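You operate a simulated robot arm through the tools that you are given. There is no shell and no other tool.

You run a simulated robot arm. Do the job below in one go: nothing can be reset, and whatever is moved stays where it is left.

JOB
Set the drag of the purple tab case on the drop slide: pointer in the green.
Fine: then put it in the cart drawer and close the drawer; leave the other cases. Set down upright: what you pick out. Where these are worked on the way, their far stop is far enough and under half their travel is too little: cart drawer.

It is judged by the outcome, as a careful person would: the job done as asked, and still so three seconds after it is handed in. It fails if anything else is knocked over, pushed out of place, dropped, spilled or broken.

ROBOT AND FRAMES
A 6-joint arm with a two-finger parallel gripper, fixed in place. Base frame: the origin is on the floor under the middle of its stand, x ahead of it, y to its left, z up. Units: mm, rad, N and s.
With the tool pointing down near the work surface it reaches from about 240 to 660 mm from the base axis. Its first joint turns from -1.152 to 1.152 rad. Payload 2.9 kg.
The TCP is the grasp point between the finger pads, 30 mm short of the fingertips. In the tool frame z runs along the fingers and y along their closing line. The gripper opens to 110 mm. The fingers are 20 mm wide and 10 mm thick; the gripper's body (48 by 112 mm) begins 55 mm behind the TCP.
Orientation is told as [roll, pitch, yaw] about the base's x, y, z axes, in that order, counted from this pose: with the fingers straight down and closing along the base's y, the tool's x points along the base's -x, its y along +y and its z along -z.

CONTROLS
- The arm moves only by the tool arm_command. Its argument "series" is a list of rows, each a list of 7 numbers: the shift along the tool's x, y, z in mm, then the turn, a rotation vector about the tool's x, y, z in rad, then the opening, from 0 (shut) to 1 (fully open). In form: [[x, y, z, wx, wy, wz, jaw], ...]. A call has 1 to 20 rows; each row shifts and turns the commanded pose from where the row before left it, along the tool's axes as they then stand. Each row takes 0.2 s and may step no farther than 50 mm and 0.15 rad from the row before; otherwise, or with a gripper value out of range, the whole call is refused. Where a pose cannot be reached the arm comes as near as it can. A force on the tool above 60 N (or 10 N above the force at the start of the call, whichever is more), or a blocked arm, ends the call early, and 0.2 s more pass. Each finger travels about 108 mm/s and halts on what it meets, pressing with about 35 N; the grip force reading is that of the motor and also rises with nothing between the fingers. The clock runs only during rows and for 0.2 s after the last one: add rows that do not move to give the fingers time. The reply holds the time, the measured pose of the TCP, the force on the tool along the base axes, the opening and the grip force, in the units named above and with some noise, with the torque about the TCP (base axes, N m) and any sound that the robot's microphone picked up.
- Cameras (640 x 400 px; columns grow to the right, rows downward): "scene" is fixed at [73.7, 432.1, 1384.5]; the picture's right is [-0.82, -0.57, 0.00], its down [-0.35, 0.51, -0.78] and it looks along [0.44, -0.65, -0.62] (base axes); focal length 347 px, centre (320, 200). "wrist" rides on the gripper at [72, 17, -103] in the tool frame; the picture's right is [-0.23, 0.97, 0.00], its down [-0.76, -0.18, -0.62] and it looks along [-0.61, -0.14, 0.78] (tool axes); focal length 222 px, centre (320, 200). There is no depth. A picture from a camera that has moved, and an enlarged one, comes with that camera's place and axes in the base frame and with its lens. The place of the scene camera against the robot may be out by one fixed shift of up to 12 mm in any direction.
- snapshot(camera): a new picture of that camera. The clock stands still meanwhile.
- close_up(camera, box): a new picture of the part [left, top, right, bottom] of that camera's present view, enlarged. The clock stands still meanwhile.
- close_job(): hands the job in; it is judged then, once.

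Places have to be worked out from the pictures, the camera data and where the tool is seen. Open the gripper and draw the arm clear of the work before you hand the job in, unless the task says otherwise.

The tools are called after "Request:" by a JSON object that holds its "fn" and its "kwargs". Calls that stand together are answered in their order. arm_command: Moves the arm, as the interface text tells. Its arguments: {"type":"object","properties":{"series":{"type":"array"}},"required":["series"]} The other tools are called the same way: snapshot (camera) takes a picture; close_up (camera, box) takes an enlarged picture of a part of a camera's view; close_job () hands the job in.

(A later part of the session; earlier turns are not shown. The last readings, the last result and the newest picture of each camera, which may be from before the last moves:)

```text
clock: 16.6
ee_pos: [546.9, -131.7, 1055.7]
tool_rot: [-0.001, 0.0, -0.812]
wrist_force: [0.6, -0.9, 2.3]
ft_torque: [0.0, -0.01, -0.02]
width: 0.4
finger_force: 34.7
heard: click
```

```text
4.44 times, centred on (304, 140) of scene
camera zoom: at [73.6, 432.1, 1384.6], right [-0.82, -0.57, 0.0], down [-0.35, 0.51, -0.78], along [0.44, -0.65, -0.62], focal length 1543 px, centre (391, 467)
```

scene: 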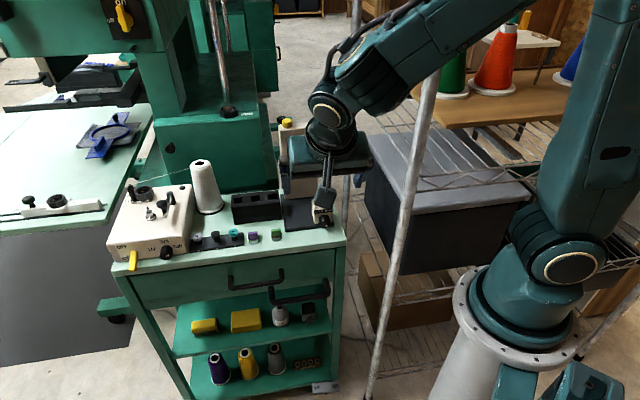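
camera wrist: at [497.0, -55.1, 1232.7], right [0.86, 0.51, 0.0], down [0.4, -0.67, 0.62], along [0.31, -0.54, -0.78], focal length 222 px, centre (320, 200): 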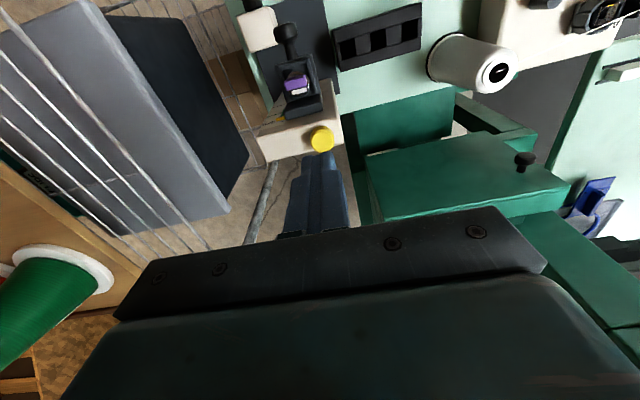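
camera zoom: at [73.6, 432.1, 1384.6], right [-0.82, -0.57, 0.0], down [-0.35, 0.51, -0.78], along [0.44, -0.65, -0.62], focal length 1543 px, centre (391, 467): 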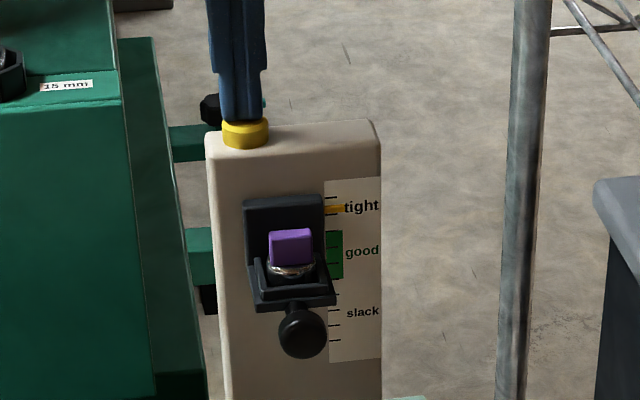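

A click, and the button went down with about 2 N. I'll raise off the button slightly, wait, and see where the pointer settles.

Request:
{"fn": "arm_command", "kwargs": {"series": [[0, 0, 0, 0, 0, 0, 0], [0, 0, 0, 0, 0, 0, 0], [0, 0, 0, 0, 0, 0, 0], [0, 0, 0, 0, 0, 0, 0]]}}

Request:
{"fn": "close_up", "kwargs": {"camera": "scene", "box": [284, 120, 344, 180]}}

Request:
{"fn": "arm_command", "kwargs": {"series": [[0, 0, -10, 0, 0, 0, 0], [0, 0, -10, 0, 0, 0, 0], [0, 0, -20, 0, 0, 0, 0], [0, 0, 0, 0, 0, 0, 0], [0, 0, 0, 0, 0, 0, 0]]}}

Request:
{"fn": "close_up", "kwargs": {"camera": "scene", "box": [284, 120, 344, 180]}}

```text
clock: 17.6
ee_pos: [547.4, -131.4, 1055.4]
tool_rot: [0.0, 0.003, -0.811]
wrist_force: [0.4, 0.2, 1.6]
ft_torque: [-0.07, 0.0, 0.02]
width: 0.0
finger_force: 35.2
```

```text
6.67 times, centred on (314, 150) of scene
camera zoom: at [73.6, 432.1, 1384.5], right [-0.82, -0.57, 0.0], down [-0.35, 0.51, -0.78], along [0.44, -0.65, -0.62], focal length 2315 px, centre (360, 533)
```

zoom: 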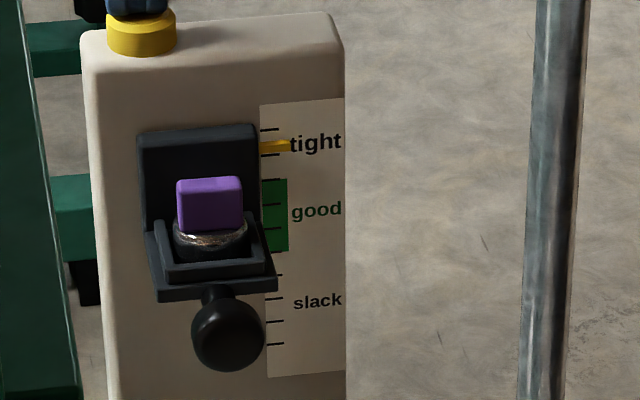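

```text
clock: 18.8
ee_pos: [545.8, -131.2, 1095.2]
tool_rot: [-0.001, 0.001, -0.81]
wrist_force: [0.5, 0.3, -0.4]
ft_torque: [0.02, -0.01, 0.01]
width: 0.0
finger_force: 34.7
```

```text
6.67 times, centred on (314, 150) of scene
camera zoom: at [73.7, 432.1, 1384.5], right [-0.82, -0.57, 0.0], down [-0.35, 0.51, -0.78], along [0.44, -0.65, -0.62], focal length 2315 px, centre (360, 533)
```

zoom: 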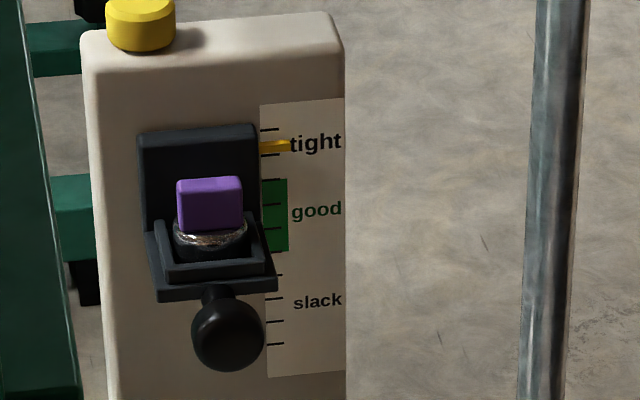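

The pointer dropped a few mm and settled just above the green, on the tight side, so the drag needs slackening with the "slack ◄ ► tight" knob. I'll look closely at that knob and the surrounding clearance.

Request:
{"fn": "close_up", "kwargs": {"camera": "scene", "box": [295, 185, 350, 235]}}

Request:
{"fn": "close_up", "kwargs": {"camera": "wrist", "box": [230, 0, 360, 130]}}

Request:
{"fn": "close_up", "kwargs": {"camera": "scene", "box": [304, 130, 334, 160]}}

```text
8.00 times, centred on (322, 210) of scene
camera zoom: at [73.7, 432.1, 1384.5], right [-0.82, -0.57, 0.0], down [-0.35, 0.51, -0.78], along [0.44, -0.65, -0.62], focal length 2778 px, centre (300, 120)
```

zoom: 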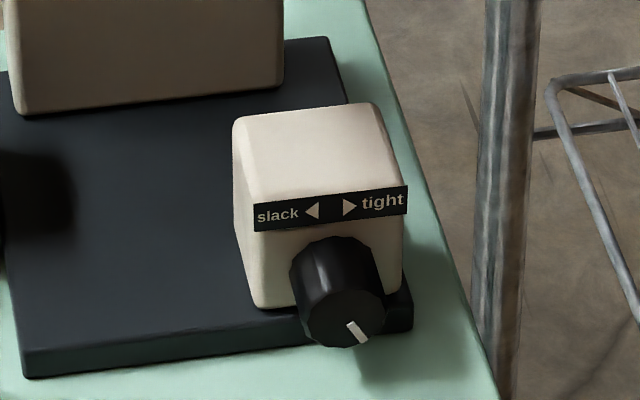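

```text
3.08 times, centred on (295, 65) of wrist
camera zoom: at [507.8, -67.0, 1199.4], right [0.86, 0.51, 0.0], down [0.4, -0.67, 0.62], along [0.31, -0.54, -0.78], focal length 684 px, centre (397, 615)
```

zoom: 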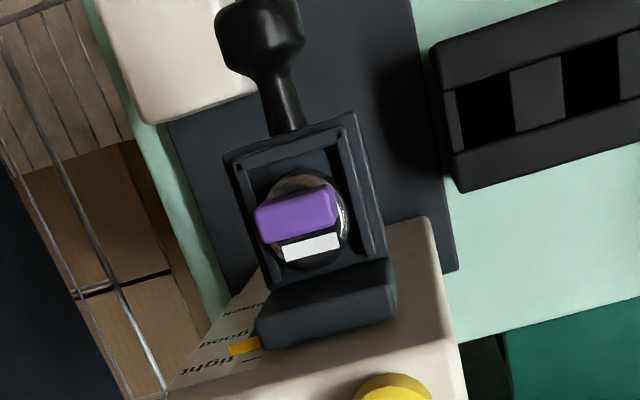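

```text
13.33 times, centred on (319, 145) of scene
camera zoom: at [73.7, 432.1, 1384.5], right [-0.82, -0.57, 0.0], down [-0.35, 0.51, -0.78], along [0.44, -0.65, -0.62], focal length 4630 px, centre (333, 933)
```

zoom: 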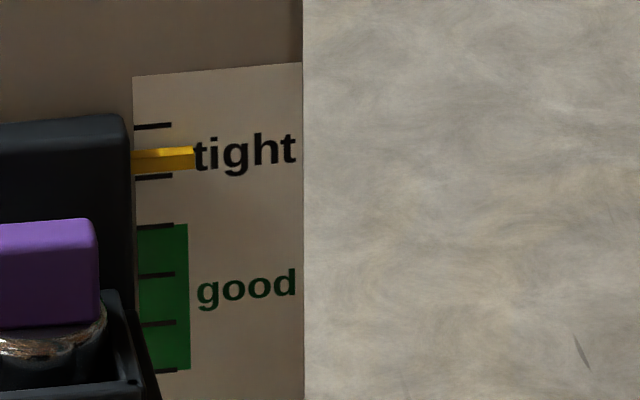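

The pointer sits between the first two ticks and needs to drop about 31 mm to mid green. The knob's axis points straight out the front near (u 240, z 834), so I'll grip it from above and roll the hand about that axis. First I'll move over it to measure.

Request:
{"fn": "arm_command", "kwargs": {"series": [[34.25, -16.25, 0, 0, 0, 0, 0], [34.25, -16.25, 0, 0, 0, 0, 0], [34.25, -16.25, 0, 0, 0, 0, 0], [34.25, -16.25, 0, 0, 0, 0, 0.2], [0, 0, 48, 0, 0, 0, 0.5], [0, 0, 48, 0, 0, 0, 0.5], [0, 0, 48, 0, 0, 0, 0.5]]}}

Request:
{"fn": "snapshot", "kwargs": {"camera": "wrist"}}

Request:
{"fn": "close_up", "kwargs": {"camera": "wrist", "box": [260, 50, 380, 170]}}

Request:
{"fn": "close_up", "kwargs": {"camera": "scene", "box": [280, 110, 350, 230]}}

```text
clock: 20.4
ee_pos: [403.5, -76.0, 950.8]
tool_rot: [0.0, 0.001, -0.81]
wrist_force: [-0.8, 0.0, -0.3]
ft_torque: [-0.03, 0.02, -0.01]
width: 54.8
finger_force: 0.1
```

```text
taken
camera wrist: at [365.0, -12.2, 1054.4], right [0.86, 0.51, 0.0], down [0.4, -0.67, 0.62], along [0.32, -0.54, -0.78], focal length 222 px, centre (320, 200)
```

wrist: 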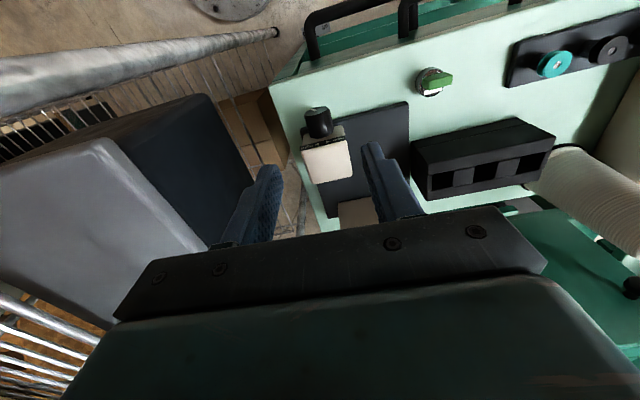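

```text
3.33 times, centred on (320, 110) of wrist
camera zoom: at [365.0, -12.2, 1054.4], right [0.86, 0.51, 0.0], down [0.4, -0.67, 0.62], along [0.32, -0.54, -0.78], focal length 740 px, centre (320, 500)
```

zoom: 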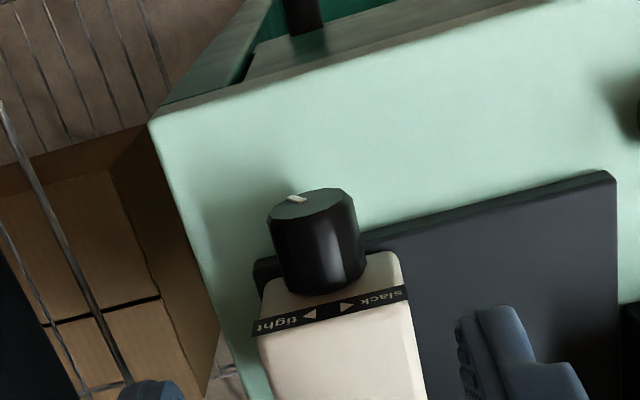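

```text
3.33 times, centred on (315, 170) of scene
camera zoom: at [73.7, 432.1, 1384.5], right [-0.82, -0.57, 0.0], down [-0.35, 0.51, -0.78], along [0.44, -0.65, -0.62], focal length 1157 px, centre (337, 300)
```

zoom: 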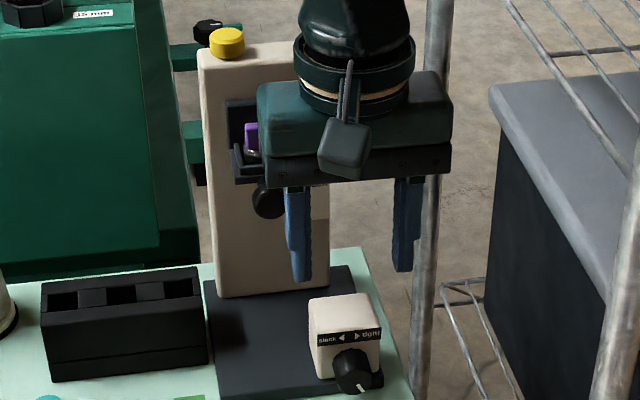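

The knob spans about F 327–347 mm with its axis at u≈239, z≈834, and is about 24.5 mm across. To stay clear of the carriage and the post I'll pitch the tool about 46°, so the hand comes from the front, and stop just short of the knob.

Request:
{"fn": "arm_command", "kwargs": {"series": [[0, 0, 0, 0, -0.1335, 0, 0.45], [0, 0, 0, 0, -0.1335, 0, 0.45], [0, 0, 0, 0, -0.1335, 0, 0.45], [0, 0, 0, 0, -0.1335, 0, 0.45], [0, 0, 0, 0, -0.1335, 0, 0.45], [0, 0, 0, 0, -0.1335, 0, 0.45], [42.4, -0.3, -2, 0, 0, 0, 0.45], [42.4, -0.3, -2, 0, 0, 0, 0.45]]}}

Request:
{"fn": "snapshot", "kwargs": {"camera": "wrist"}}

Request:
{"fn": "close_up", "kwargs": {"camera": "wrist", "box": [250, 60, 390, 220]}}

Request:
{"fn": "snapshot", "kwargs": {"camera": "scene"}}

```text
clock: 22.2
ee_pos: [361.2, -30.5, 894.8]
tool_rot: [0.0, -0.803, -0.81]
wrist_force: [1.1, 0.0, 0.2]
ft_torque: [-0.01, 0.02, 0.0]
width: 49.5
finger_force: 0.1
```

```text
taken
camera wrist: at [287.5, 70.3, 915.1], right [0.81, 0.56, 0.16], down [-0.07, -0.18, 0.98], along [0.58, -0.81, -0.11], focal length 222 px, centre (320, 200)
```

wrist: 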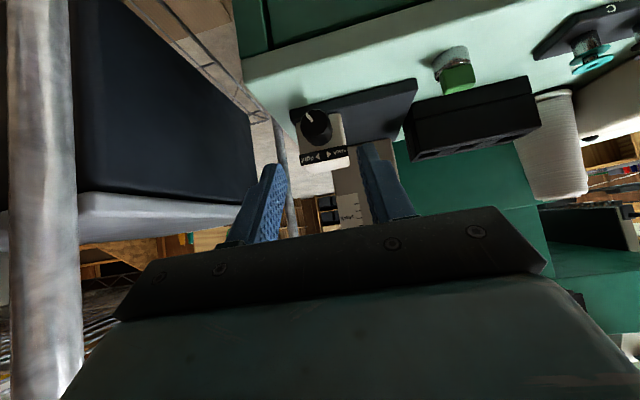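

```text
2.50 times, centred on (320, 140) of wrist
camera zoom: at [287.5, 70.3, 915.1], right [0.81, 0.56, 0.16], down [-0.07, -0.18, 0.98], along [0.58, -0.81, -0.11], focal length 555 px, centre (320, 350)
```

zoom: 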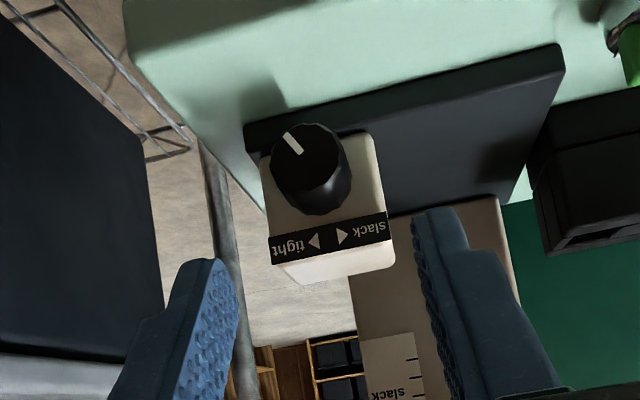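

```text
taken
```

scene: 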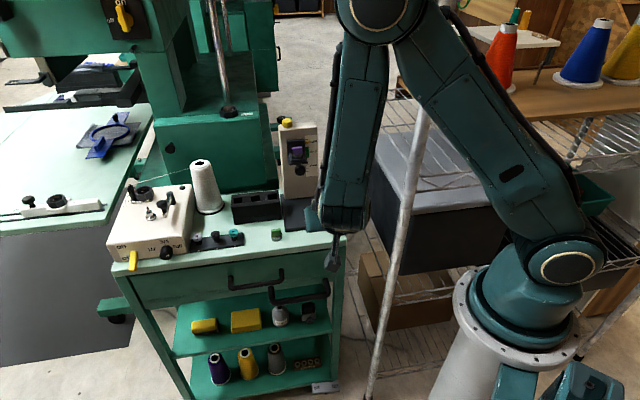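

The pose is reachable and the knob is ahead between the fingers. It appears about 4 mm lower and 1.5 mm right of my line, so I'll correct that and go in part way for a re-check.

Request:
{"fn": "arm_command", "kwargs": {"series": [[1.45, -0.75, 14, 0, 0, 0, 0.45], [1.45, -0.75, 14, 0, 0, 0, 0.45]]}}

Request:
{"fn": "close_up", "kwargs": {"camera": "wrist", "box": [260, 90, 380, 210]}}

Request:
{"fn": "close_up", "kwargs": {"camera": "scene", "box": [290, 170, 370, 280]}}

```text
clock: 22.8
ee_pos: [373.0, -46.3, 871.8]
tool_rot: [-0.002, -0.798, -0.806]
wrist_force: [-0.7, 0.0, -0.3]
ft_torque: [-0.03, -0.03, -0.02]
width: 49.8
finger_force: 0.2
```

```text
3.33 times, centred on (320, 150) of wrist
camera zoom: at [298.5, 55.4, 893.5], right [0.81, 0.56, 0.16], down [-0.07, -0.18, 0.98], along [0.58, -0.81, -0.11], focal length 740 px, centre (320, 367)
```

zoom: 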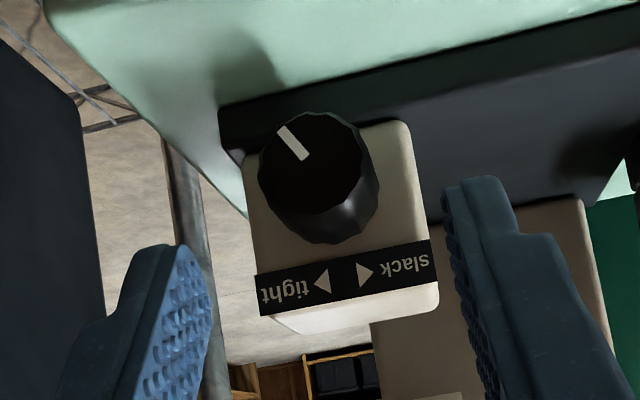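

```text
3.64 times, centred on (330, 225) of scene
camera zoom: at [73.6, 432.1, 1384.5], right [-0.82, -0.57, 0.0], down [-0.35, 0.51, -0.78], along [0.44, -0.65, -0.62], focal length 1263 px, centre (284, 109)
```

zoom: 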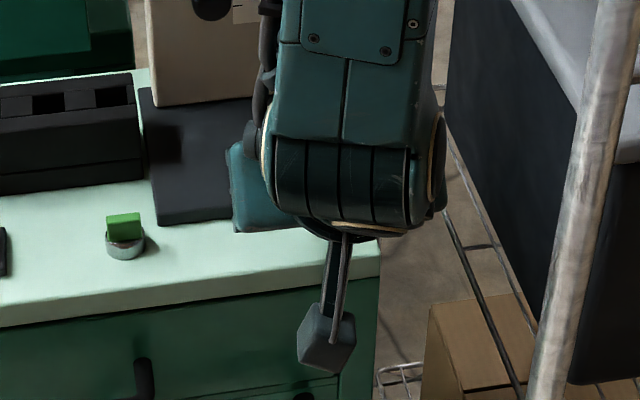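

The knob is now centred sideways. I'll go in the remaining ~37 mm so the fingers straddle it.

Request:
{"fn": "arm_command", "kwargs": {"series": [[1.2, 0, 18.3, 0, 0, 0, 0.45], [1.2, 0.1, 18.4, 0, 0, 0, 0.45]]}}

Request:
{"fn": "close_up", "kwargs": {"camera": "wrist", "box": [260, 90, 380, 210]}}

```text
clock: 23.4
ee_pos: [391.7, -64.6, 844.1]
tool_rot: [-0.003, -0.799, -0.809]
wrist_force: [-0.4, 0.5, -0.2]
ft_torque: [0.0, -0.01, 0.01]
width: 49.5
finger_force: 0.0
```

```text
3.33 times, centred on (320, 150) of wrist
camera zoom: at [316.4, 37.5, 865.3], right [0.81, 0.56, 0.16], down [-0.07, -0.18, 0.98], along [0.58, -0.81, -0.11], focal length 740 px, centre (320, 367)
```

zoom: 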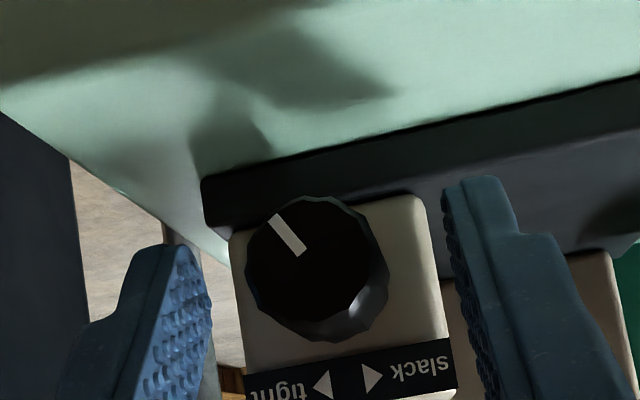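

The knob is squarely between the fingers. I'll narrow the jaw, lean the hand back 0.3 rad around the knob's axis to gain stroke, and then grip it.

Request:
{"fn": "arm_command", "kwargs": {"series": [[0, 0, 0, 0, 0, 0, 0.33], [0.13, -2.39, 0.13, -0.1045, 0, 0.1076, 0.33], [0.13, -2.39, 0.13, -0.1045, 0, 0.1076, 0.33], [0, 0, 0, 0, 0, 0, 0.33], [0, 0, 0, 0, 0, 0, 0.0], [0, 0, 0, 0, 0, 0, 0.0]]}}

Request:
{"fn": "close_up", "kwargs": {"camera": "wrist", "box": [250, 80, 390, 220]}}

Request:
{"fn": "close_up", "kwargs": {"camera": "scene", "box": [280, 110, 360, 260]}}

```text
clock: 24.8
ee_pos: [387.3, -67.8, 845.5]
tool_rot: [0.418, -0.756, -1.104]
wrist_force: [-1.4, -1.3, -2.0]
ft_torque: [-0.07, -0.07, 0.86]
width: 26.2
finger_force: 45.0
```

```text
2.86 times, centred on (320, 150) of wrist
camera zoom: at [307.4, 29.2, 869.2], right [0.75, 0.49, 0.44], down [-0.27, -0.38, 0.88], along [0.6, -0.78, -0.15], focal length 635 px, centre (320, 343)
```

zoom: 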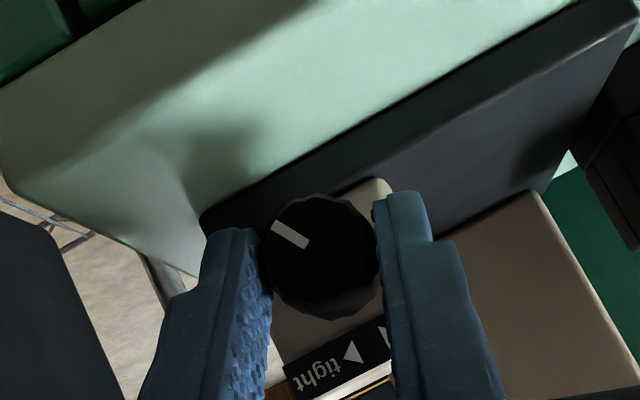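

```text
2.67 times, centred on (320, 185) of scene
camera zoom: at [73.7, 432.1, 1384.5], right [-0.82, -0.57, 0.0], down [-0.35, 0.51, -0.78], along [0.44, -0.65, -0.62], focal length 926 px, centre (320, 240)
```

zoom: 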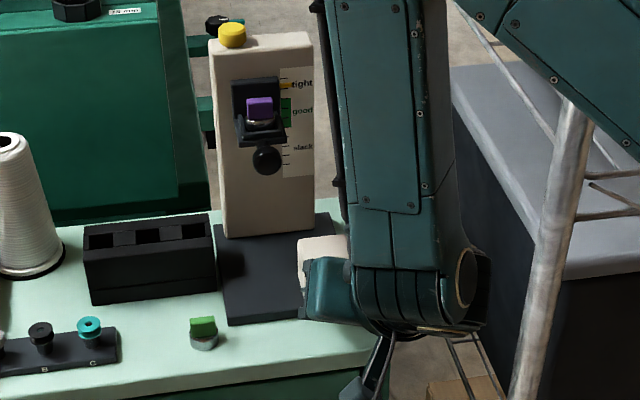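

Gripped at 26 mm. I'll turn toward slack (counter-clockwise seen from the front) by 0.45 rad first and see how the pointer responds.

Request:
{"fn": "arm_command", "kwargs": {"series": [[0.13, 2.39, 0.13, 0.1045, 0, -0.1076, 0], [0.13, 2.39, 0.13, 0.1045, 0, -0.1076, 0], [0.13, 2.39, 0.13, 0.1045, 0, -0.1076, 0], [0, 0, 0, 0, 0, 0, 0]]}}

Request:
{"fn": "close_up", "kwargs": {"camera": "wrist", "box": [250, 80, 390, 220]}}

Request:
{"fn": "close_up", "kwargs": {"camera": "scene", "box": [284, 120, 344, 180]}}

```text
clock: 25.8
ee_pos: [392.3, -62.9, 845.5]
tool_rot: [-0.222, -0.786, -0.655]
wrist_force: [-14.9, 3.4, 5.4]
ft_torque: [0.4, 0.56, 0.47]
width: 26.4
finger_force: 45.5
```

```text
2.86 times, centred on (320, 150) of wrist
camera zoom: at [319.7, 40.8, 863.1], right [0.83, 0.56, 0.01], down [0.04, -0.08, 1.0], along [0.56, -0.82, -0.09], focal length 635 px, centre (320, 343)
```

zoom: 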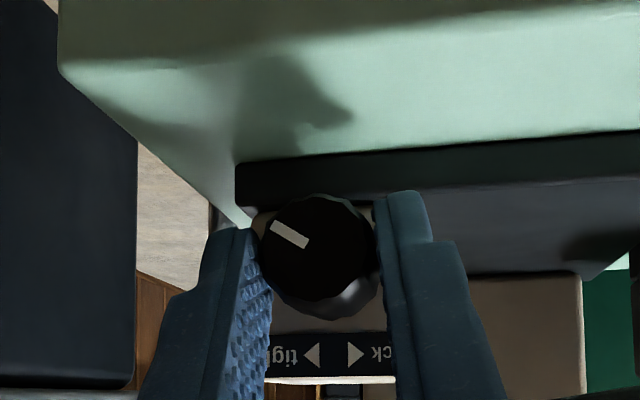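

```text
6.67 times, centred on (314, 150) of scene
camera zoom: at [73.3, 432.2, 1384.5], right [-0.82, -0.57, 0.0], down [-0.35, 0.51, -0.78], along [0.44, -0.65, -0.62], focal length 2315 px, centre (360, 533)
```

zoom: 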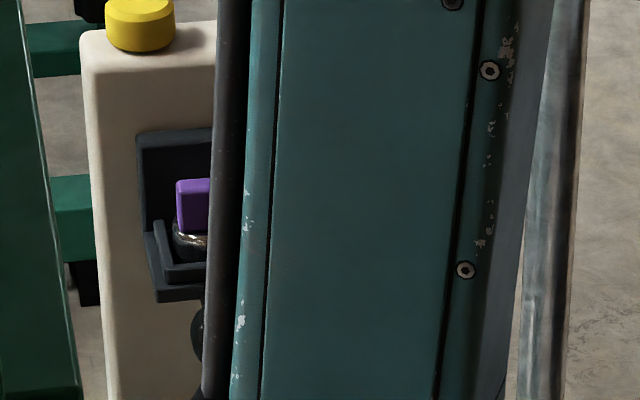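

The knob turns with the grip, but the carriage hasn't moved yet. I'll turn another 0.45 rad and check for movement.

Request:
{"fn": "arm_command", "kwargs": {"series": [[0.13, 2.39, 0.13, 0.1045, 0, -0.1076, 0], [0.13, 2.39, 0.13, 0.1045, 0, -0.1076, 0], [0.13, 2.39, 0.13, 0.1045, 0, -0.1076, 0], [0, 0, 0, 0, 0, 0, 0]]}}

Request:
{"fn": "close_up", "kwargs": {"camera": "wrist", "box": [250, 80, 390, 220]}}

Request:
{"fn": "close_up", "kwargs": {"camera": "scene", "box": [264, 100, 364, 240]}}

```text
clock: 26.8
ee_pos: [397.5, -59.4, 842.9]
tool_rot: [-0.78, -0.627, -0.28]
wrist_force: [-21.2, 5.2, 1.7]
ft_torque: [0.11, 0.35, 0.47]
width: 26.4
finger_force: 44.9
```

```text
2.86 times, centred on (320, 150) of wrist
camera zoom: at [328.4, 49.1, 850.2], right [0.76, 0.5, -0.42], down [0.36, 0.22, 0.91], along [0.55, -0.84, -0.01], focal length 635 px, centre (320, 343)
```

zoom: 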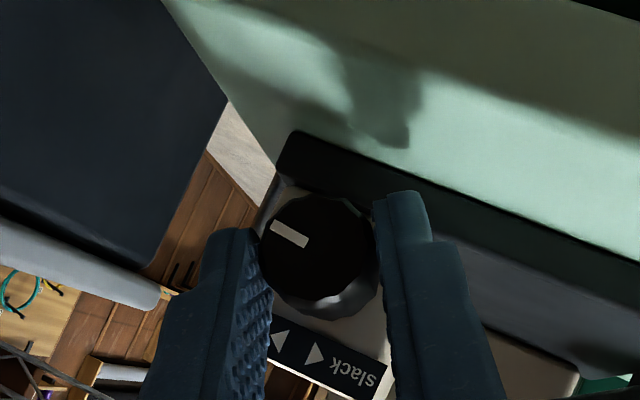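

```text
2.86 times, centred on (314, 170) of scene
camera zoom: at [73.2, 432.2, 1384.5], right [-0.82, -0.57, 0.0], down [-0.35, 0.51, -0.78], along [0.44, -0.65, -0.62], focal length 992 px, centre (337, 286)
```

zoom: 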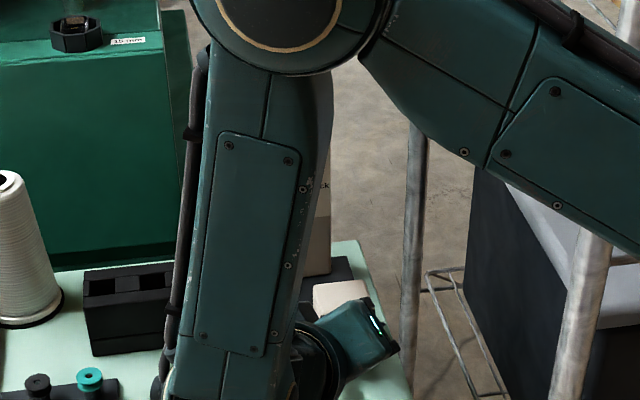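

The knob is turned about 0.9 rad toward slack in total. I'll open, swing the hand back around the axis so the scene camera sees the slide again, and check.

Request:
{"fn": "arm_command", "kwargs": {"series": [[0, 0, 0, 0, 0, 0, 0.33], [0, 0, 0, 0, 0, 0, 0.33], [0.13, -2.39, 0.13, -0.1045, 0, 0.1076, 0.33], [0.13, -2.39, 0.13, -0.1045, 0, 0.1076, 0.33], [0.13, -2.39, 0.13, -0.1045, 0, 0.1076, 0.33], [0.13, -2.39, 0.13, -0.1045, 0, 0.1076, 0.33], [0.13, -2.39, 0.13, -0.1045, 0, 0.1076, 0.33], [0.13, -2.39, 0.13, -0.1045, 0, 0.1076, 0.33]]}}

Request:
{"fn": "close_up", "kwargs": {"camera": "scene", "box": [284, 120, 344, 180]}}

Request:
{"fn": "close_up", "kwargs": {"camera": "wrist", "box": [250, 80, 390, 220]}}

```text
clock: 28.6
ee_pos: [388.4, -68.5, 845.3]
tool_rot: [0.421, -0.754, -1.107]
wrist_force: [-0.5, -0.1, 0.7]
ft_torque: [0.02, 0.04, -0.01]
width: 36.3
finger_force: 0.2
```

```text
6.67 times, centred on (314, 150) of scene
camera zoom: at [73.7, 432.1, 1384.5], right [-0.82, -0.57, 0.0], down [-0.35, 0.51, -0.78], along [0.44, -0.65, -0.62], focal length 2315 px, centre (360, 533)
```

zoom: 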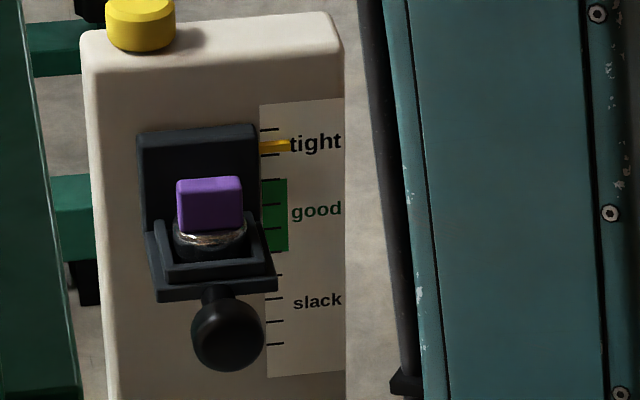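

```text
2.86 times, centred on (320, 150) of wrist
camera zoom: at [308.6, 29.6, 869.9], right [0.75, 0.49, 0.45], down [-0.28, -0.38, 0.88], along [0.6, -0.78, -0.15], focal length 635 px, centre (320, 343)
```

zoom: 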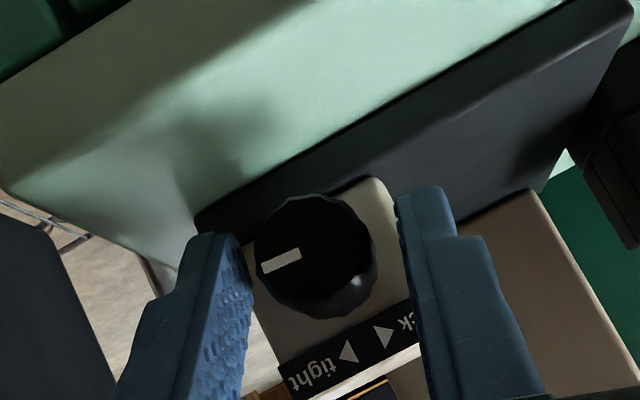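

The indicator has turned about 50° but the pointer holds, so the reading must be renewed by lifting the carriage to its catch and releasing it again. Before that I'll take one more 0.9 rad bite on the knob, since about 30 mm of drop is needed.

Request:
{"fn": "arm_command", "kwargs": {"series": [[0, 0, 0, 0, 0, 0, 0.0], [0, 0, 0, 0, 0, 0, 0.0], [0.13, 2.39, 0.13, 0.1045, 0, -0.1076, 0], [0.13, 2.39, 0.13, 0.1045, 0, -0.1076, 0], [0.13, 2.39, 0.13, 0.1045, 0, -0.1076, 0], [0.13, 2.39, 0.13, 0.1045, 0, -0.1076, 0], [0.13, 2.39, 0.13, 0.1045, 0, -0.1076, 0], [0.13, 2.39, 0.13, 0.1045, 0, -0.1076, 0], [0, 0, 0, 0, 0, 0, 0], [0, 0, 0, 0, 0, 0, 0.33], [0, 0, 0, 0, 0, 0, 0.33], [0.13, -2.39, 0.13, -0.1045, 0, 0.1076, 0.33], [0.13, -2.39, 0.13, -0.1045, 0, 0.1076, 0.33], [0.13, -2.39, 0.13, -0.1045, 0, 0.1076, 0.33], [0.13, -2.39, 0.13, -0.1045, 0, 0.1076, 0.33]]}}

Request:
{"fn": "close_up", "kwargs": {"camera": "wrist", "box": [250, 80, 390, 220]}}

Request:
{"fn": "close_up", "kwargs": {"camera": "scene", "box": [284, 120, 344, 180]}}

```text
clock: 31.8
ee_pos: [392.4, -63.7, 846.2]
tool_rot: [0.005, -0.798, -0.813]
wrist_force: [0.4, -0.1, -0.4]
ft_torque: [0.04, 0.03, -0.06]
width: 36.1
finger_force: 0.1
```

```text
2.86 times, centred on (320, 150) of wrist
camera zoom: at [317.2, 37.4, 866.8], right [0.81, 0.56, 0.17], down [-0.07, -0.18, 0.98], along [0.58, -0.81, -0.11], focal length 635 px, centre (320, 343)
```

zoom: 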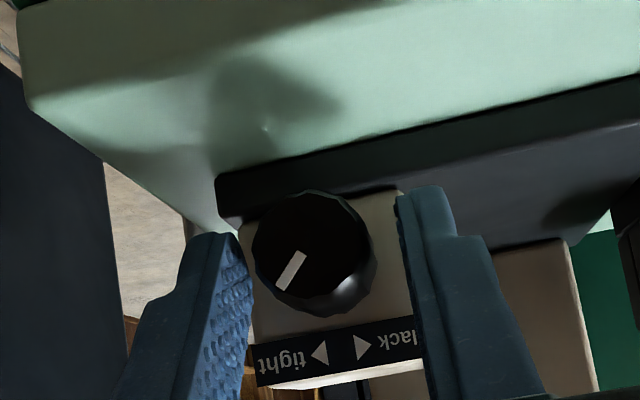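

```text
6.67 times, centred on (314, 150) of scene
camera zoom: at [73.7, 432.1, 1384.5], right [-0.82, -0.57, 0.0], down [-0.35, 0.51, -0.78], along [0.44, -0.65, -0.62], focal length 2315 px, centre (360, 533)
```

zoom: 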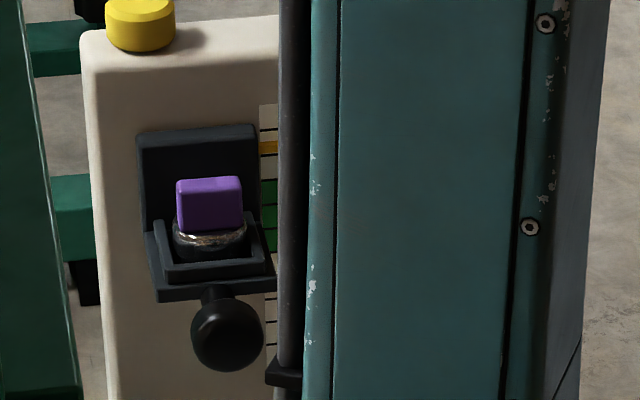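

The indicator is now near half past one, about 1.75 rad turned in total. I'll back off and go to the carriage's ball knob to lift the carriage back to its catch.

Request:
{"fn": "arm_command", "kwargs": {"series": [[0, 0, -30, 0, 0, 0, 0.4], [0, 0, -30, 0, 0, 0, 0.4], [-40.5, 15.7, -14.7, 0, 0, 0, 0.4], [-40.5, 15.7, -14.7, 0, 0, 0, 0.4], [-40.5, 15.7, -14.7, 0, 0, 0, 0.4]]}}

Request:
{"fn": "snapshot", "kwargs": {"camera": "wrist"}}

Request:
{"fn": "close_up", "kwargs": {"camera": "wrist", "box": [250, 60, 390, 220]}}

```text
clock: 33.0
ee_pos: [435.0, -36.6, 1006.2]
tool_rot: [-0.002, -0.8, -0.806]
wrist_force: [-0.8, -0.1, 0.1]
ft_torque: [-0.02, 0.04, -0.02]
width: 44.2
finger_force: 0.1
```

```text
taken
camera wrist: at [359.5, 64.8, 1026.3], right [0.81, 0.56, 0.16], down [-0.07, -0.18, 0.98], along [0.58, -0.81, -0.11], focal length 222 px, centre (320, 200)
```

wrist: 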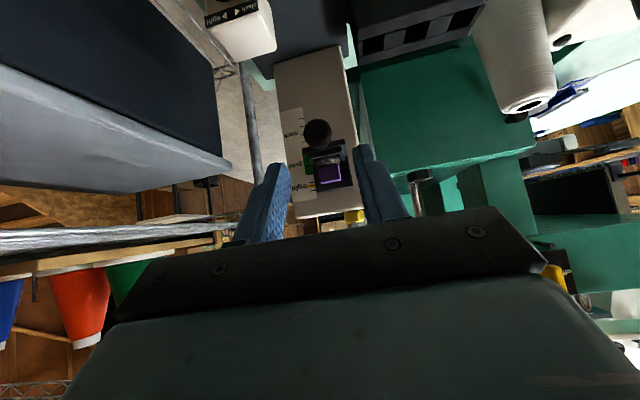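

```text
2.50 times, centred on (320, 140) of wrist
camera zoom: at [359.5, 64.8, 1026.3], right [0.81, 0.56, 0.16], down [-0.07, -0.18, 0.98], along [0.58, -0.81, -0.11], focal length 555 px, centre (320, 350)
```

zoom: 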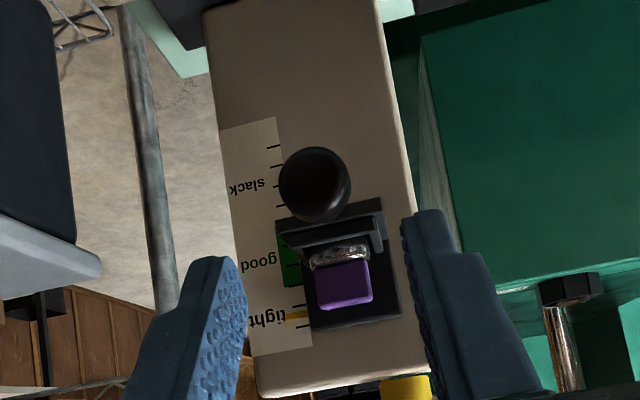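

The ball knob is dead ahead at about (F 384, u 287, z 950). I'll go in 61 mm so the fingers straddle it, then close on it.

Request:
{"fn": "arm_command", "kwargs": {"series": [[-0.25, -0.5, 30, 0, 0, 0, 0.4], [-0.25, -0.5, 30, 0, 0, 0, 0.4], [0, 0, 0, 0, 0, 0, 0.4]]}}

Request:
{"fn": "close_up", "kwargs": {"camera": "wrist", "box": [250, 60, 390, 220]}}

```text
clock: 33.8
ee_pos: [463.2, -69.5, 963.0]
tool_rot: [-0.003, -0.798, -0.81]
wrist_force: [-0.3, 0.7, 0.8]
ft_torque: [0.03, 0.01, -0.03]
width: 44.1
finger_force: 0.0
```

```text
2.50 times, centred on (320, 140) of wrist
camera zoom: at [387.6, 31.6, 984.3], right [0.81, 0.56, 0.16], down [-0.07, -0.18, 0.98], along [0.58, -0.81, -0.11], focal length 555 px, centre (320, 350)
```

zoom: 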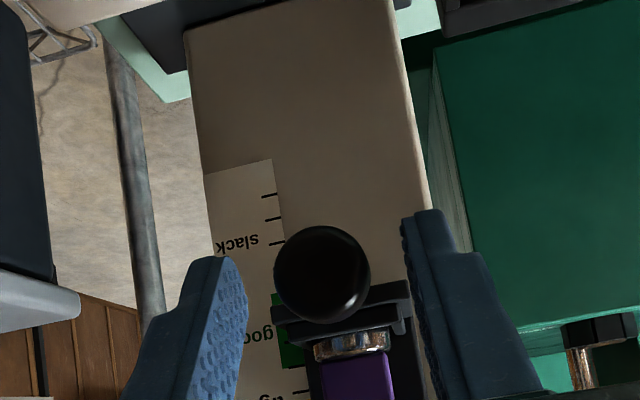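

The ball sits right between the pads. I'll close on it and then lift in small steps.

Request:
{"fn": "arm_command", "kwargs": {"series": [[0, 0, 0, 0, 0, 0, 0.1], [0, 0, 0, 0, 0, 0, 0.0], [0, 0, 0, 0, 0, 0, 0.0], [-1.43, 0, -1.39, 0, 0, 0, 0], [-1.43, 0, -1.39, 0, 0, 0, 0], [-1.43, 0, -1.39, 0, 0, 0, 0]]}}

Request:
{"fn": "close_up", "kwargs": {"camera": "scene", "box": [264, 100, 344, 190]}}

Request:
{"fn": "close_up", "kwargs": {"camera": "wrist", "box": [250, 60, 390, 220]}}

```text
clock: 35.2
ee_pos: [463.3, -70.2, 969.0]
tool_rot: [0.003, -0.8, -0.809]
wrist_force: [19.6, 8.2, -10.3]
ft_torque: [-0.33, -0.68, 0.3]
width: 22.7
finger_force: 45.1
```

```text
4.44 times, centred on (304, 145) of scene
camera zoom: at [74.4, 432.3, 1384.4], right [-0.82, -0.57, 0.0], down [-0.35, 0.51, -0.78], along [0.44, -0.65, -0.62], focal length 1543 px, centre (391, 444)
```

zoom: 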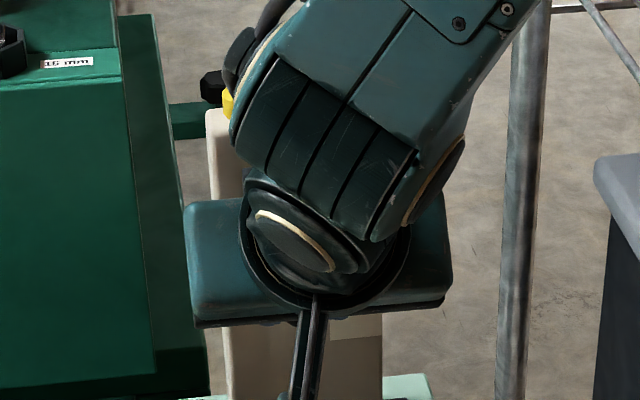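

```text
2.50 times, centred on (320, 140) of wrist
camera zoom: at [387.9, 31.9, 989.9], right [0.81, 0.56, 0.16], down [-0.07, -0.18, 0.98], along [0.58, -0.81, -0.11], focal length 555 px, centre (320, 350)
```

zoom: 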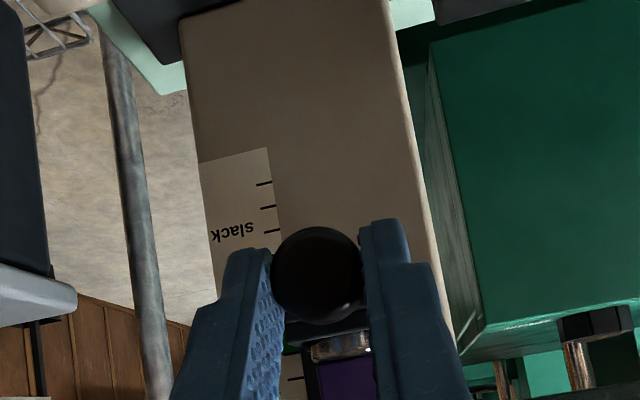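

The carriage is coming up with the grip, about 10 N, with no click yet. I'll lift a couple more millimetres at a time.

Request:
{"fn": "arm_command", "kwargs": {"series": [[-0.72, 0, -0.7, 0, 0, 0, 0], [-0.72, 0, -0.7, 0, 0, 0, 0], [0, 0, 0, 0, 0, 0, 0]]}}

Request:
{"fn": "close_up", "kwargs": {"camera": "wrist", "box": [250, 60, 390, 220]}}

```text
clock: 36.0
ee_pos: [462.2, -68.9, 969.8]
tool_rot: [0.0, -0.793, -0.808]
wrist_force: [32.0, 0.0, -33.2]
ft_torque: [0.22, -0.05, 0.3]
width: 22.9
finger_force: 44.9
```

```text
2.50 times, centred on (320, 140) of wrist
camera zoom: at [387.9, 32.0, 991.4], right [0.81, 0.56, 0.16], down [-0.07, -0.19, 0.98], along [0.58, -0.81, -0.12], focal length 555 px, centre (320, 350)
```

zoom: 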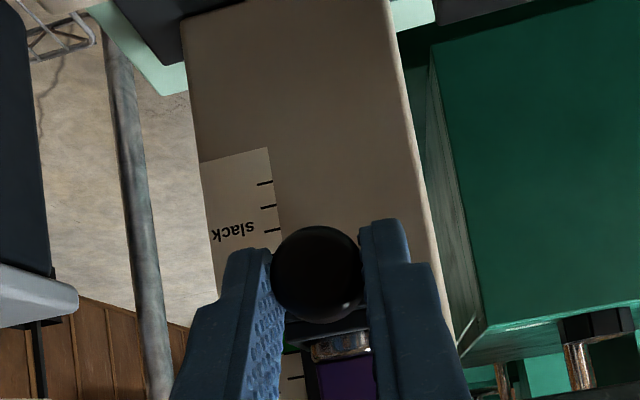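

The force jumped to 33 N, so the carriage is at its top stop. I'll ease off, open and back away along the tool axis to see what the pointer does.

Request:
{"fn": "arm_command", "kwargs": {"series": [[1.43, 0, 1.39, 0, 0, 0, 0], [0, 0, 0, 0, 0, 0, 0.4], [0, 0, 0, 0, 0, 0, 0.4], [0, 0, 0, 0, 0, 0, 0.4], [0, 0, -30, 0, 0, 0, 0.4], [0, 0, -30, 0, 0, 0, 0.4]]}}

Request:
{"fn": "close_up", "kwargs": {"camera": "wrist", "box": [250, 60, 390, 220]}}

Request:
{"fn": "close_up", "kwargs": {"camera": "scene", "box": [284, 120, 344, 180]}}

```text
clock: 37.4
ee_pos: [432.0, -39.7, 1011.3]
tool_rot: [0.002, -0.801, -0.811]
wrist_force: [1.2, 0.1, 0.6]
ft_torque: [0.0, 0.01, -0.02]
width: 44.2
finger_force: 0.2
```

```text
2.50 times, centred on (320, 140) of wrist
camera zoom: at [356.7, 61.8, 1031.7], right [0.82, 0.56, 0.16], down [-0.07, -0.18, 0.98], along [0.57, -0.81, -0.11], focal length 555 px, centre (320, 350)
```

zoom: 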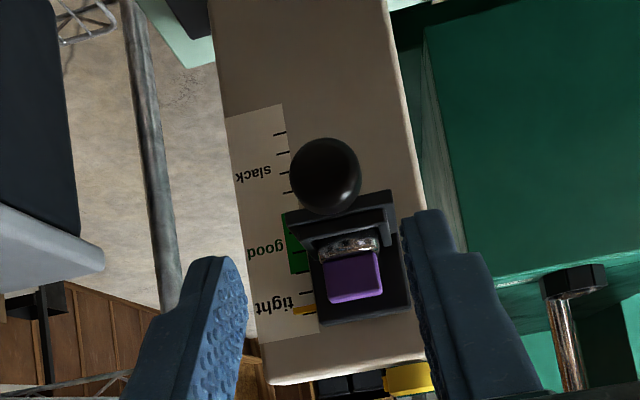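

```text
6.67 times, centred on (314, 150) of scene
camera zoom: at [73.7, 432.1, 1384.5], right [-0.82, -0.57, 0.0], down [-0.35, 0.51, -0.78], along [0.44, -0.65, -0.62], focal length 2315 px, centre (360, 533)
```

zoom: 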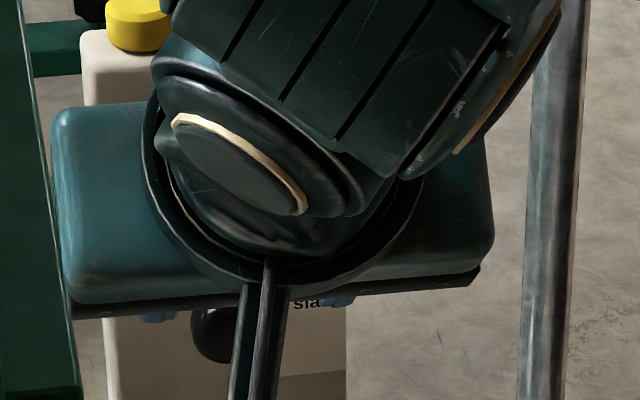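

The carriage stays up at the top with the pointer by "tight", so it has latched. I'll go back over the yellow button with the tool vertical and the fingers closed.

Request:
{"fn": "arm_command", "kwargs": {"series": [[-23.9, 0, -23.2, 0, 0, 0, 0.4], [-23.9, 0, -23.2, 0, 0, 0, 0.2], [-23.9, 0, -23.2, 0, 0, 0, 0], [0, 0, 0, 0, 0.1335, 0, 0], [0, 0, 0, 0, 0.1335, 0, 0], [0, 0, 0, 0, 0.1335, 0, 0], [0, 0, 0, 0, 0.1335, 0, 0], [0, 0, 0, 0, 0.1335, 0, 0], [0, 0, 0, 0, 0.1335, 0, 0], [-36.6, 4.75, 0, 0, 0, 0, 0], [-36.6, 4.75, 0, 0, 0, 0, 0], [-36.6, 4.75, 0, 0, 0, 0, 0], [-36.6, 4.75, 0, 0, 0, 0, 0], [0, 0, 30, 0, 0, 0, 0]]}}

Request:
{"fn": "close_up", "kwargs": {"camera": "wrist", "box": [250, 90, 390, 210]}}

Request:
{"fn": "close_up", "kwargs": {"camera": "scene", "box": [264, 90, 344, 180]}}

```text
clock: 40.4
ee_pos: [545.8, -133.2, 1079.7]
tool_rot: [-0.001, 0.003, -0.811]
wrist_force: [0.0, -0.2, 0.2]
ft_torque: [0.04, -0.03, -0.01]
width: 0.0
finger_force: 35.6
```

```text
3.33 times, centred on (320, 150) of wrist
camera zoom: at [506.7, -69.1, 1184.4], right [0.86, 0.51, 0.0], down [0.4, -0.67, 0.62], along [0.31, -0.54, -0.78], focal length 740 px, centre (320, 367)
```

zoom: 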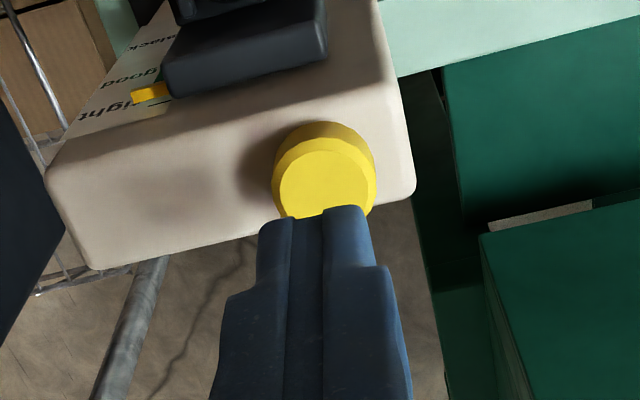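

```text
4.44 times, centred on (304, 135) of scene
camera zoom: at [73.7, 432.1, 1384.5], right [-0.82, -0.57, 0.0], down [-0.35, 0.51, -0.78], along [0.44, -0.65, -0.62], focal length 1543 px, centre (391, 489)
```

zoom: 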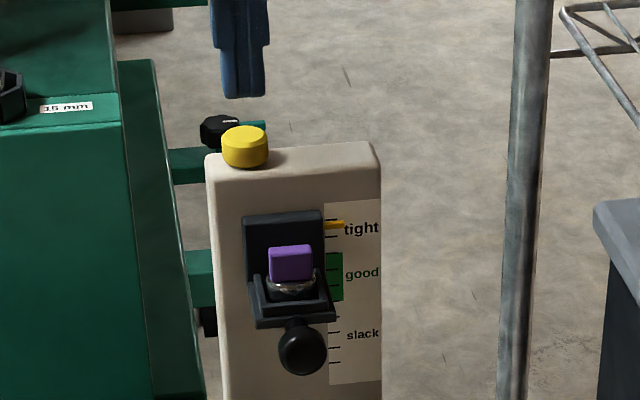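

The carriage is at the top (pointer at the first tick) and the fingers are over the button. I'll press it again.

Request:
{"fn": "arm_command", "kwargs": {"series": [[0, 0, 10, 0, 0, 0, 0], [0, 0, 6, 0, 0, 0, 0], [0, 0, 3, 0, 0, 0, 0], [0, 0, 3, 0, 0, 0, 0], [0, 0, 2, 0, 0, 0, 0], [0, 0, 0, 0, 0, 0, 0], [0, 0, 0, 0, 0, 0, 0]]}}

Request:
{"fn": "close_up", "kwargs": {"camera": "scene", "box": [284, 120, 344, 180]}}

```text
clock: 42.0
ee_pos: [545.9, -132.5, 1056.9]
tool_rot: [0.0, 0.001, -0.811]
wrist_force: [-1.5, -0.7, 1.3]
ft_torque: [0.02, 0.02, 0.02]
width: 0.1
finger_force: 35.3
```

```text
6.67 times, centred on (314, 150) of scene
camera zoom: at [73.6, 432.1, 1384.5], right [-0.82, -0.57, 0.0], down [-0.35, 0.51, -0.78], along [0.44, -0.65, -0.62], focal length 2315 px, centre (360, 533)
```

zoom: 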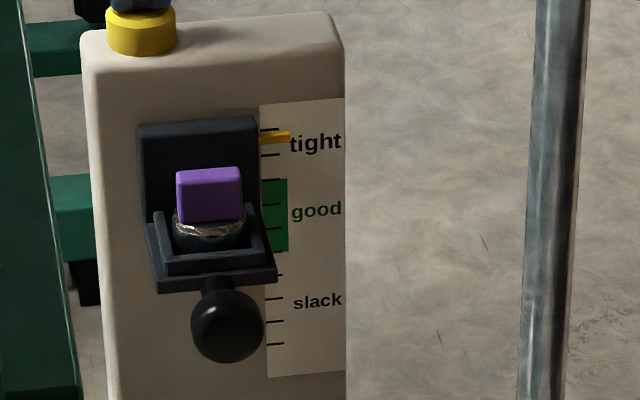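

Contact but no click yet, and the carriage is still latched. I'll press a few millimetres further.

Request:
{"fn": "arm_command", "kwargs": {"series": [[0, 0, 1.5, 0, 0, 0, 0], [0, 0, 1.5, 0, 0, 0, 0], [0, 0, 0, 0, 0, 0, 0], [0, 0, 0, 0, 0, 0, 0]]}}

Request:
{"fn": "close_up", "kwargs": {"camera": "scene", "box": [284, 120, 344, 180]}}

```text
clock: 43.0
ee_pos: [546.8, -134.0, 1055.7]
tool_rot: [0.001, 0.0, -0.809]
wrist_force: [-0.3, 0.8, 2.1]
ft_torque: [0.03, 0.0, -0.01]
width: 0.0
finger_force: 34.8
heard: click
```

```text
6.67 times, centred on (314, 150) of scene
camera zoom: at [73.6, 432.2, 1384.5], right [-0.82, -0.57, 0.0], down [-0.35, 0.51, -0.78], along [0.44, -0.65, -0.62], focal length 2315 px, centre (360, 533)
```

zoom: 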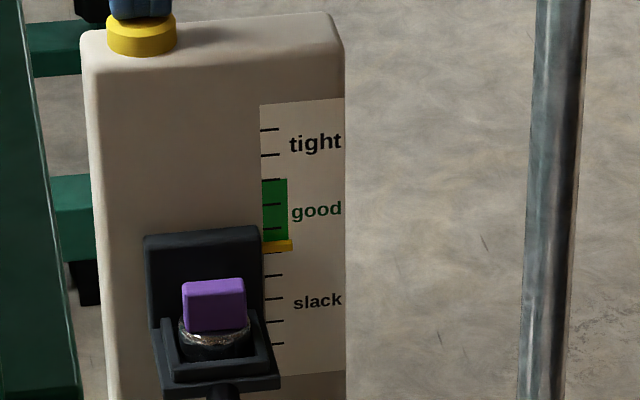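

The pointer now fell to the bottom edge of the green. I'll back off the button, let it settle and look closely.

Request:
{"fn": "arm_command", "kwargs": {"series": [[0, 0, -10, 0, 0, 0, 0], [0, 0, -15, 0, 0, 0, 0], [0, 0, -15, 0, 0, 0, 0], [0, 0, 0, 0, 0, 0, 0]]}}

Request:
{"fn": "close_up", "kwargs": {"camera": "scene", "box": [304, 135, 334, 165]}}

Request:
{"fn": "close_up", "kwargs": {"camera": "scene", "box": [284, 120, 344, 190]}}

```text
clock: 44.0
ee_pos: [546.7, -131.5, 1094.1]
tool_rot: [0.001, 0.003, -0.809]
wrist_force: [0.3, 0.2, -0.7]
ft_torque: [0.0, 0.0, 0.01]
width: 0.1
finger_force: 34.6
```

```text
13.33 times, centred on (319, 150) of scene
camera zoom: at [73.7, 432.1, 1384.5], right [-0.82, -0.57, 0.0], down [-0.35, 0.51, -0.78], along [0.44, -0.65, -0.62], focal length 4630 px, centre (333, 867)
```

zoom: 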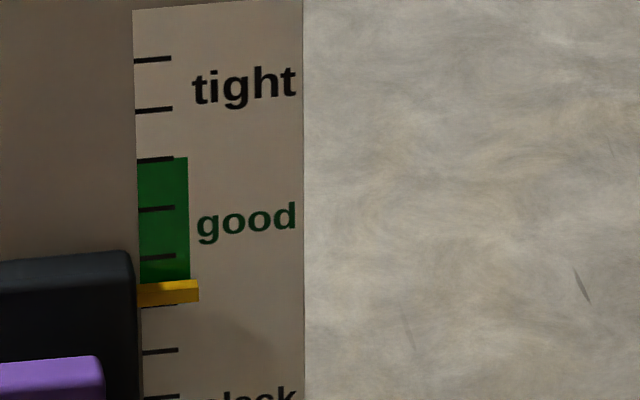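

```text
5.71 times, centred on (314, 155) of scene
camera zoom: at [73.7, 432.1, 1384.5], right [-0.82, -0.57, 0.0], down [-0.35, 0.51, -0.78], along [0.44, -0.65, -0.62], focal length 1984 px, centre (354, 457)
```

zoom: 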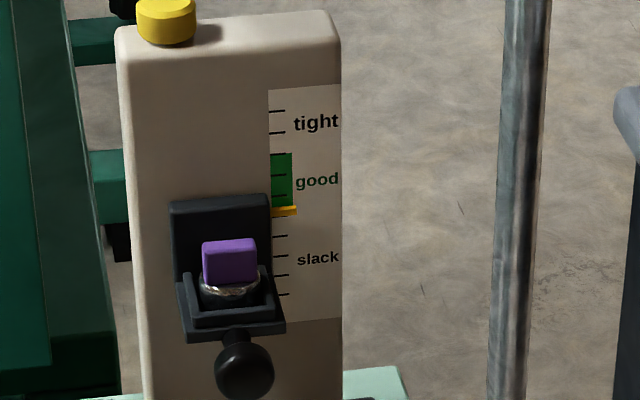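

The pointer is just inside the bottom of the green, which is too marginal. I got about 114 zoomed px per rad, so roughly 0.5 rad back toward tight should centre it. I'll go back to the adjuster knob.

Request:
{"fn": "arm_command", "kwargs": {"series": [[35, -16.15, 0, 0, 0, 0, 0], [35, -16.15, 0, 0, 0, 0, 0.2], [35, -16.15, 0, 0, 0, 0, 0.4], [35, -16.15, 0, 0, 0, 0, 0.4], [0, 0, 0, 0, -0.1335, 0, 0.4], [0, 0, 0, 0, -0.1335, 0, 0.4], [0, 0, 0, 0, -0.1335, 0, 0.4], [0, 0, 0, 0, -0.1335, 0, 0.4], [0, 0, 0, 0, -0.1335, 0, 0.4], [0, 0, 0, 0, -0.1335, 0, 0.4], [38, 0, 22.5, 0, 0, 0, 0.4], [38, 0, 22.5, 0, 0, 0, 0.4], [38, 0, 22.5, 0, 0, 0, 0.4], [38, 0, 22.5, 0, 0, 0, 0.4], [38, 0, 22.5, 0, 0, 0, 0.4]]}}

Request:
{"fn": "close_up", "kwargs": {"camera": "wrist", "box": [250, 60, 390, 220]}}

```text
clock: 47.2
ee_pos: [368.5, -37.5, 880.4]
tool_rot: [-0.001, -0.799, -0.811]
wrist_force: [-0.5, -0.1, 0.4]
ft_torque: [-0.03, 0.02, -0.01]
width: 43.9
finger_force: 0.1
```

```text
2.50 times, centred on (320, 140) of wrist
camera zoom: at [293.9, 63.5, 900.5], right [0.81, 0.56, 0.16], down [-0.07, -0.18, 0.98], along [0.57, -0.81, -0.11], focal length 555 px, centre (320, 350)
```

zoom: 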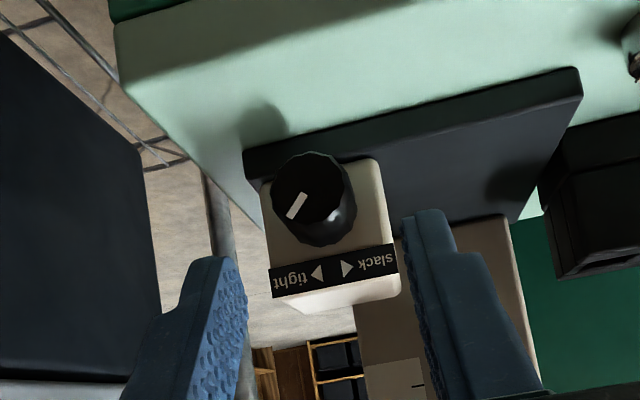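

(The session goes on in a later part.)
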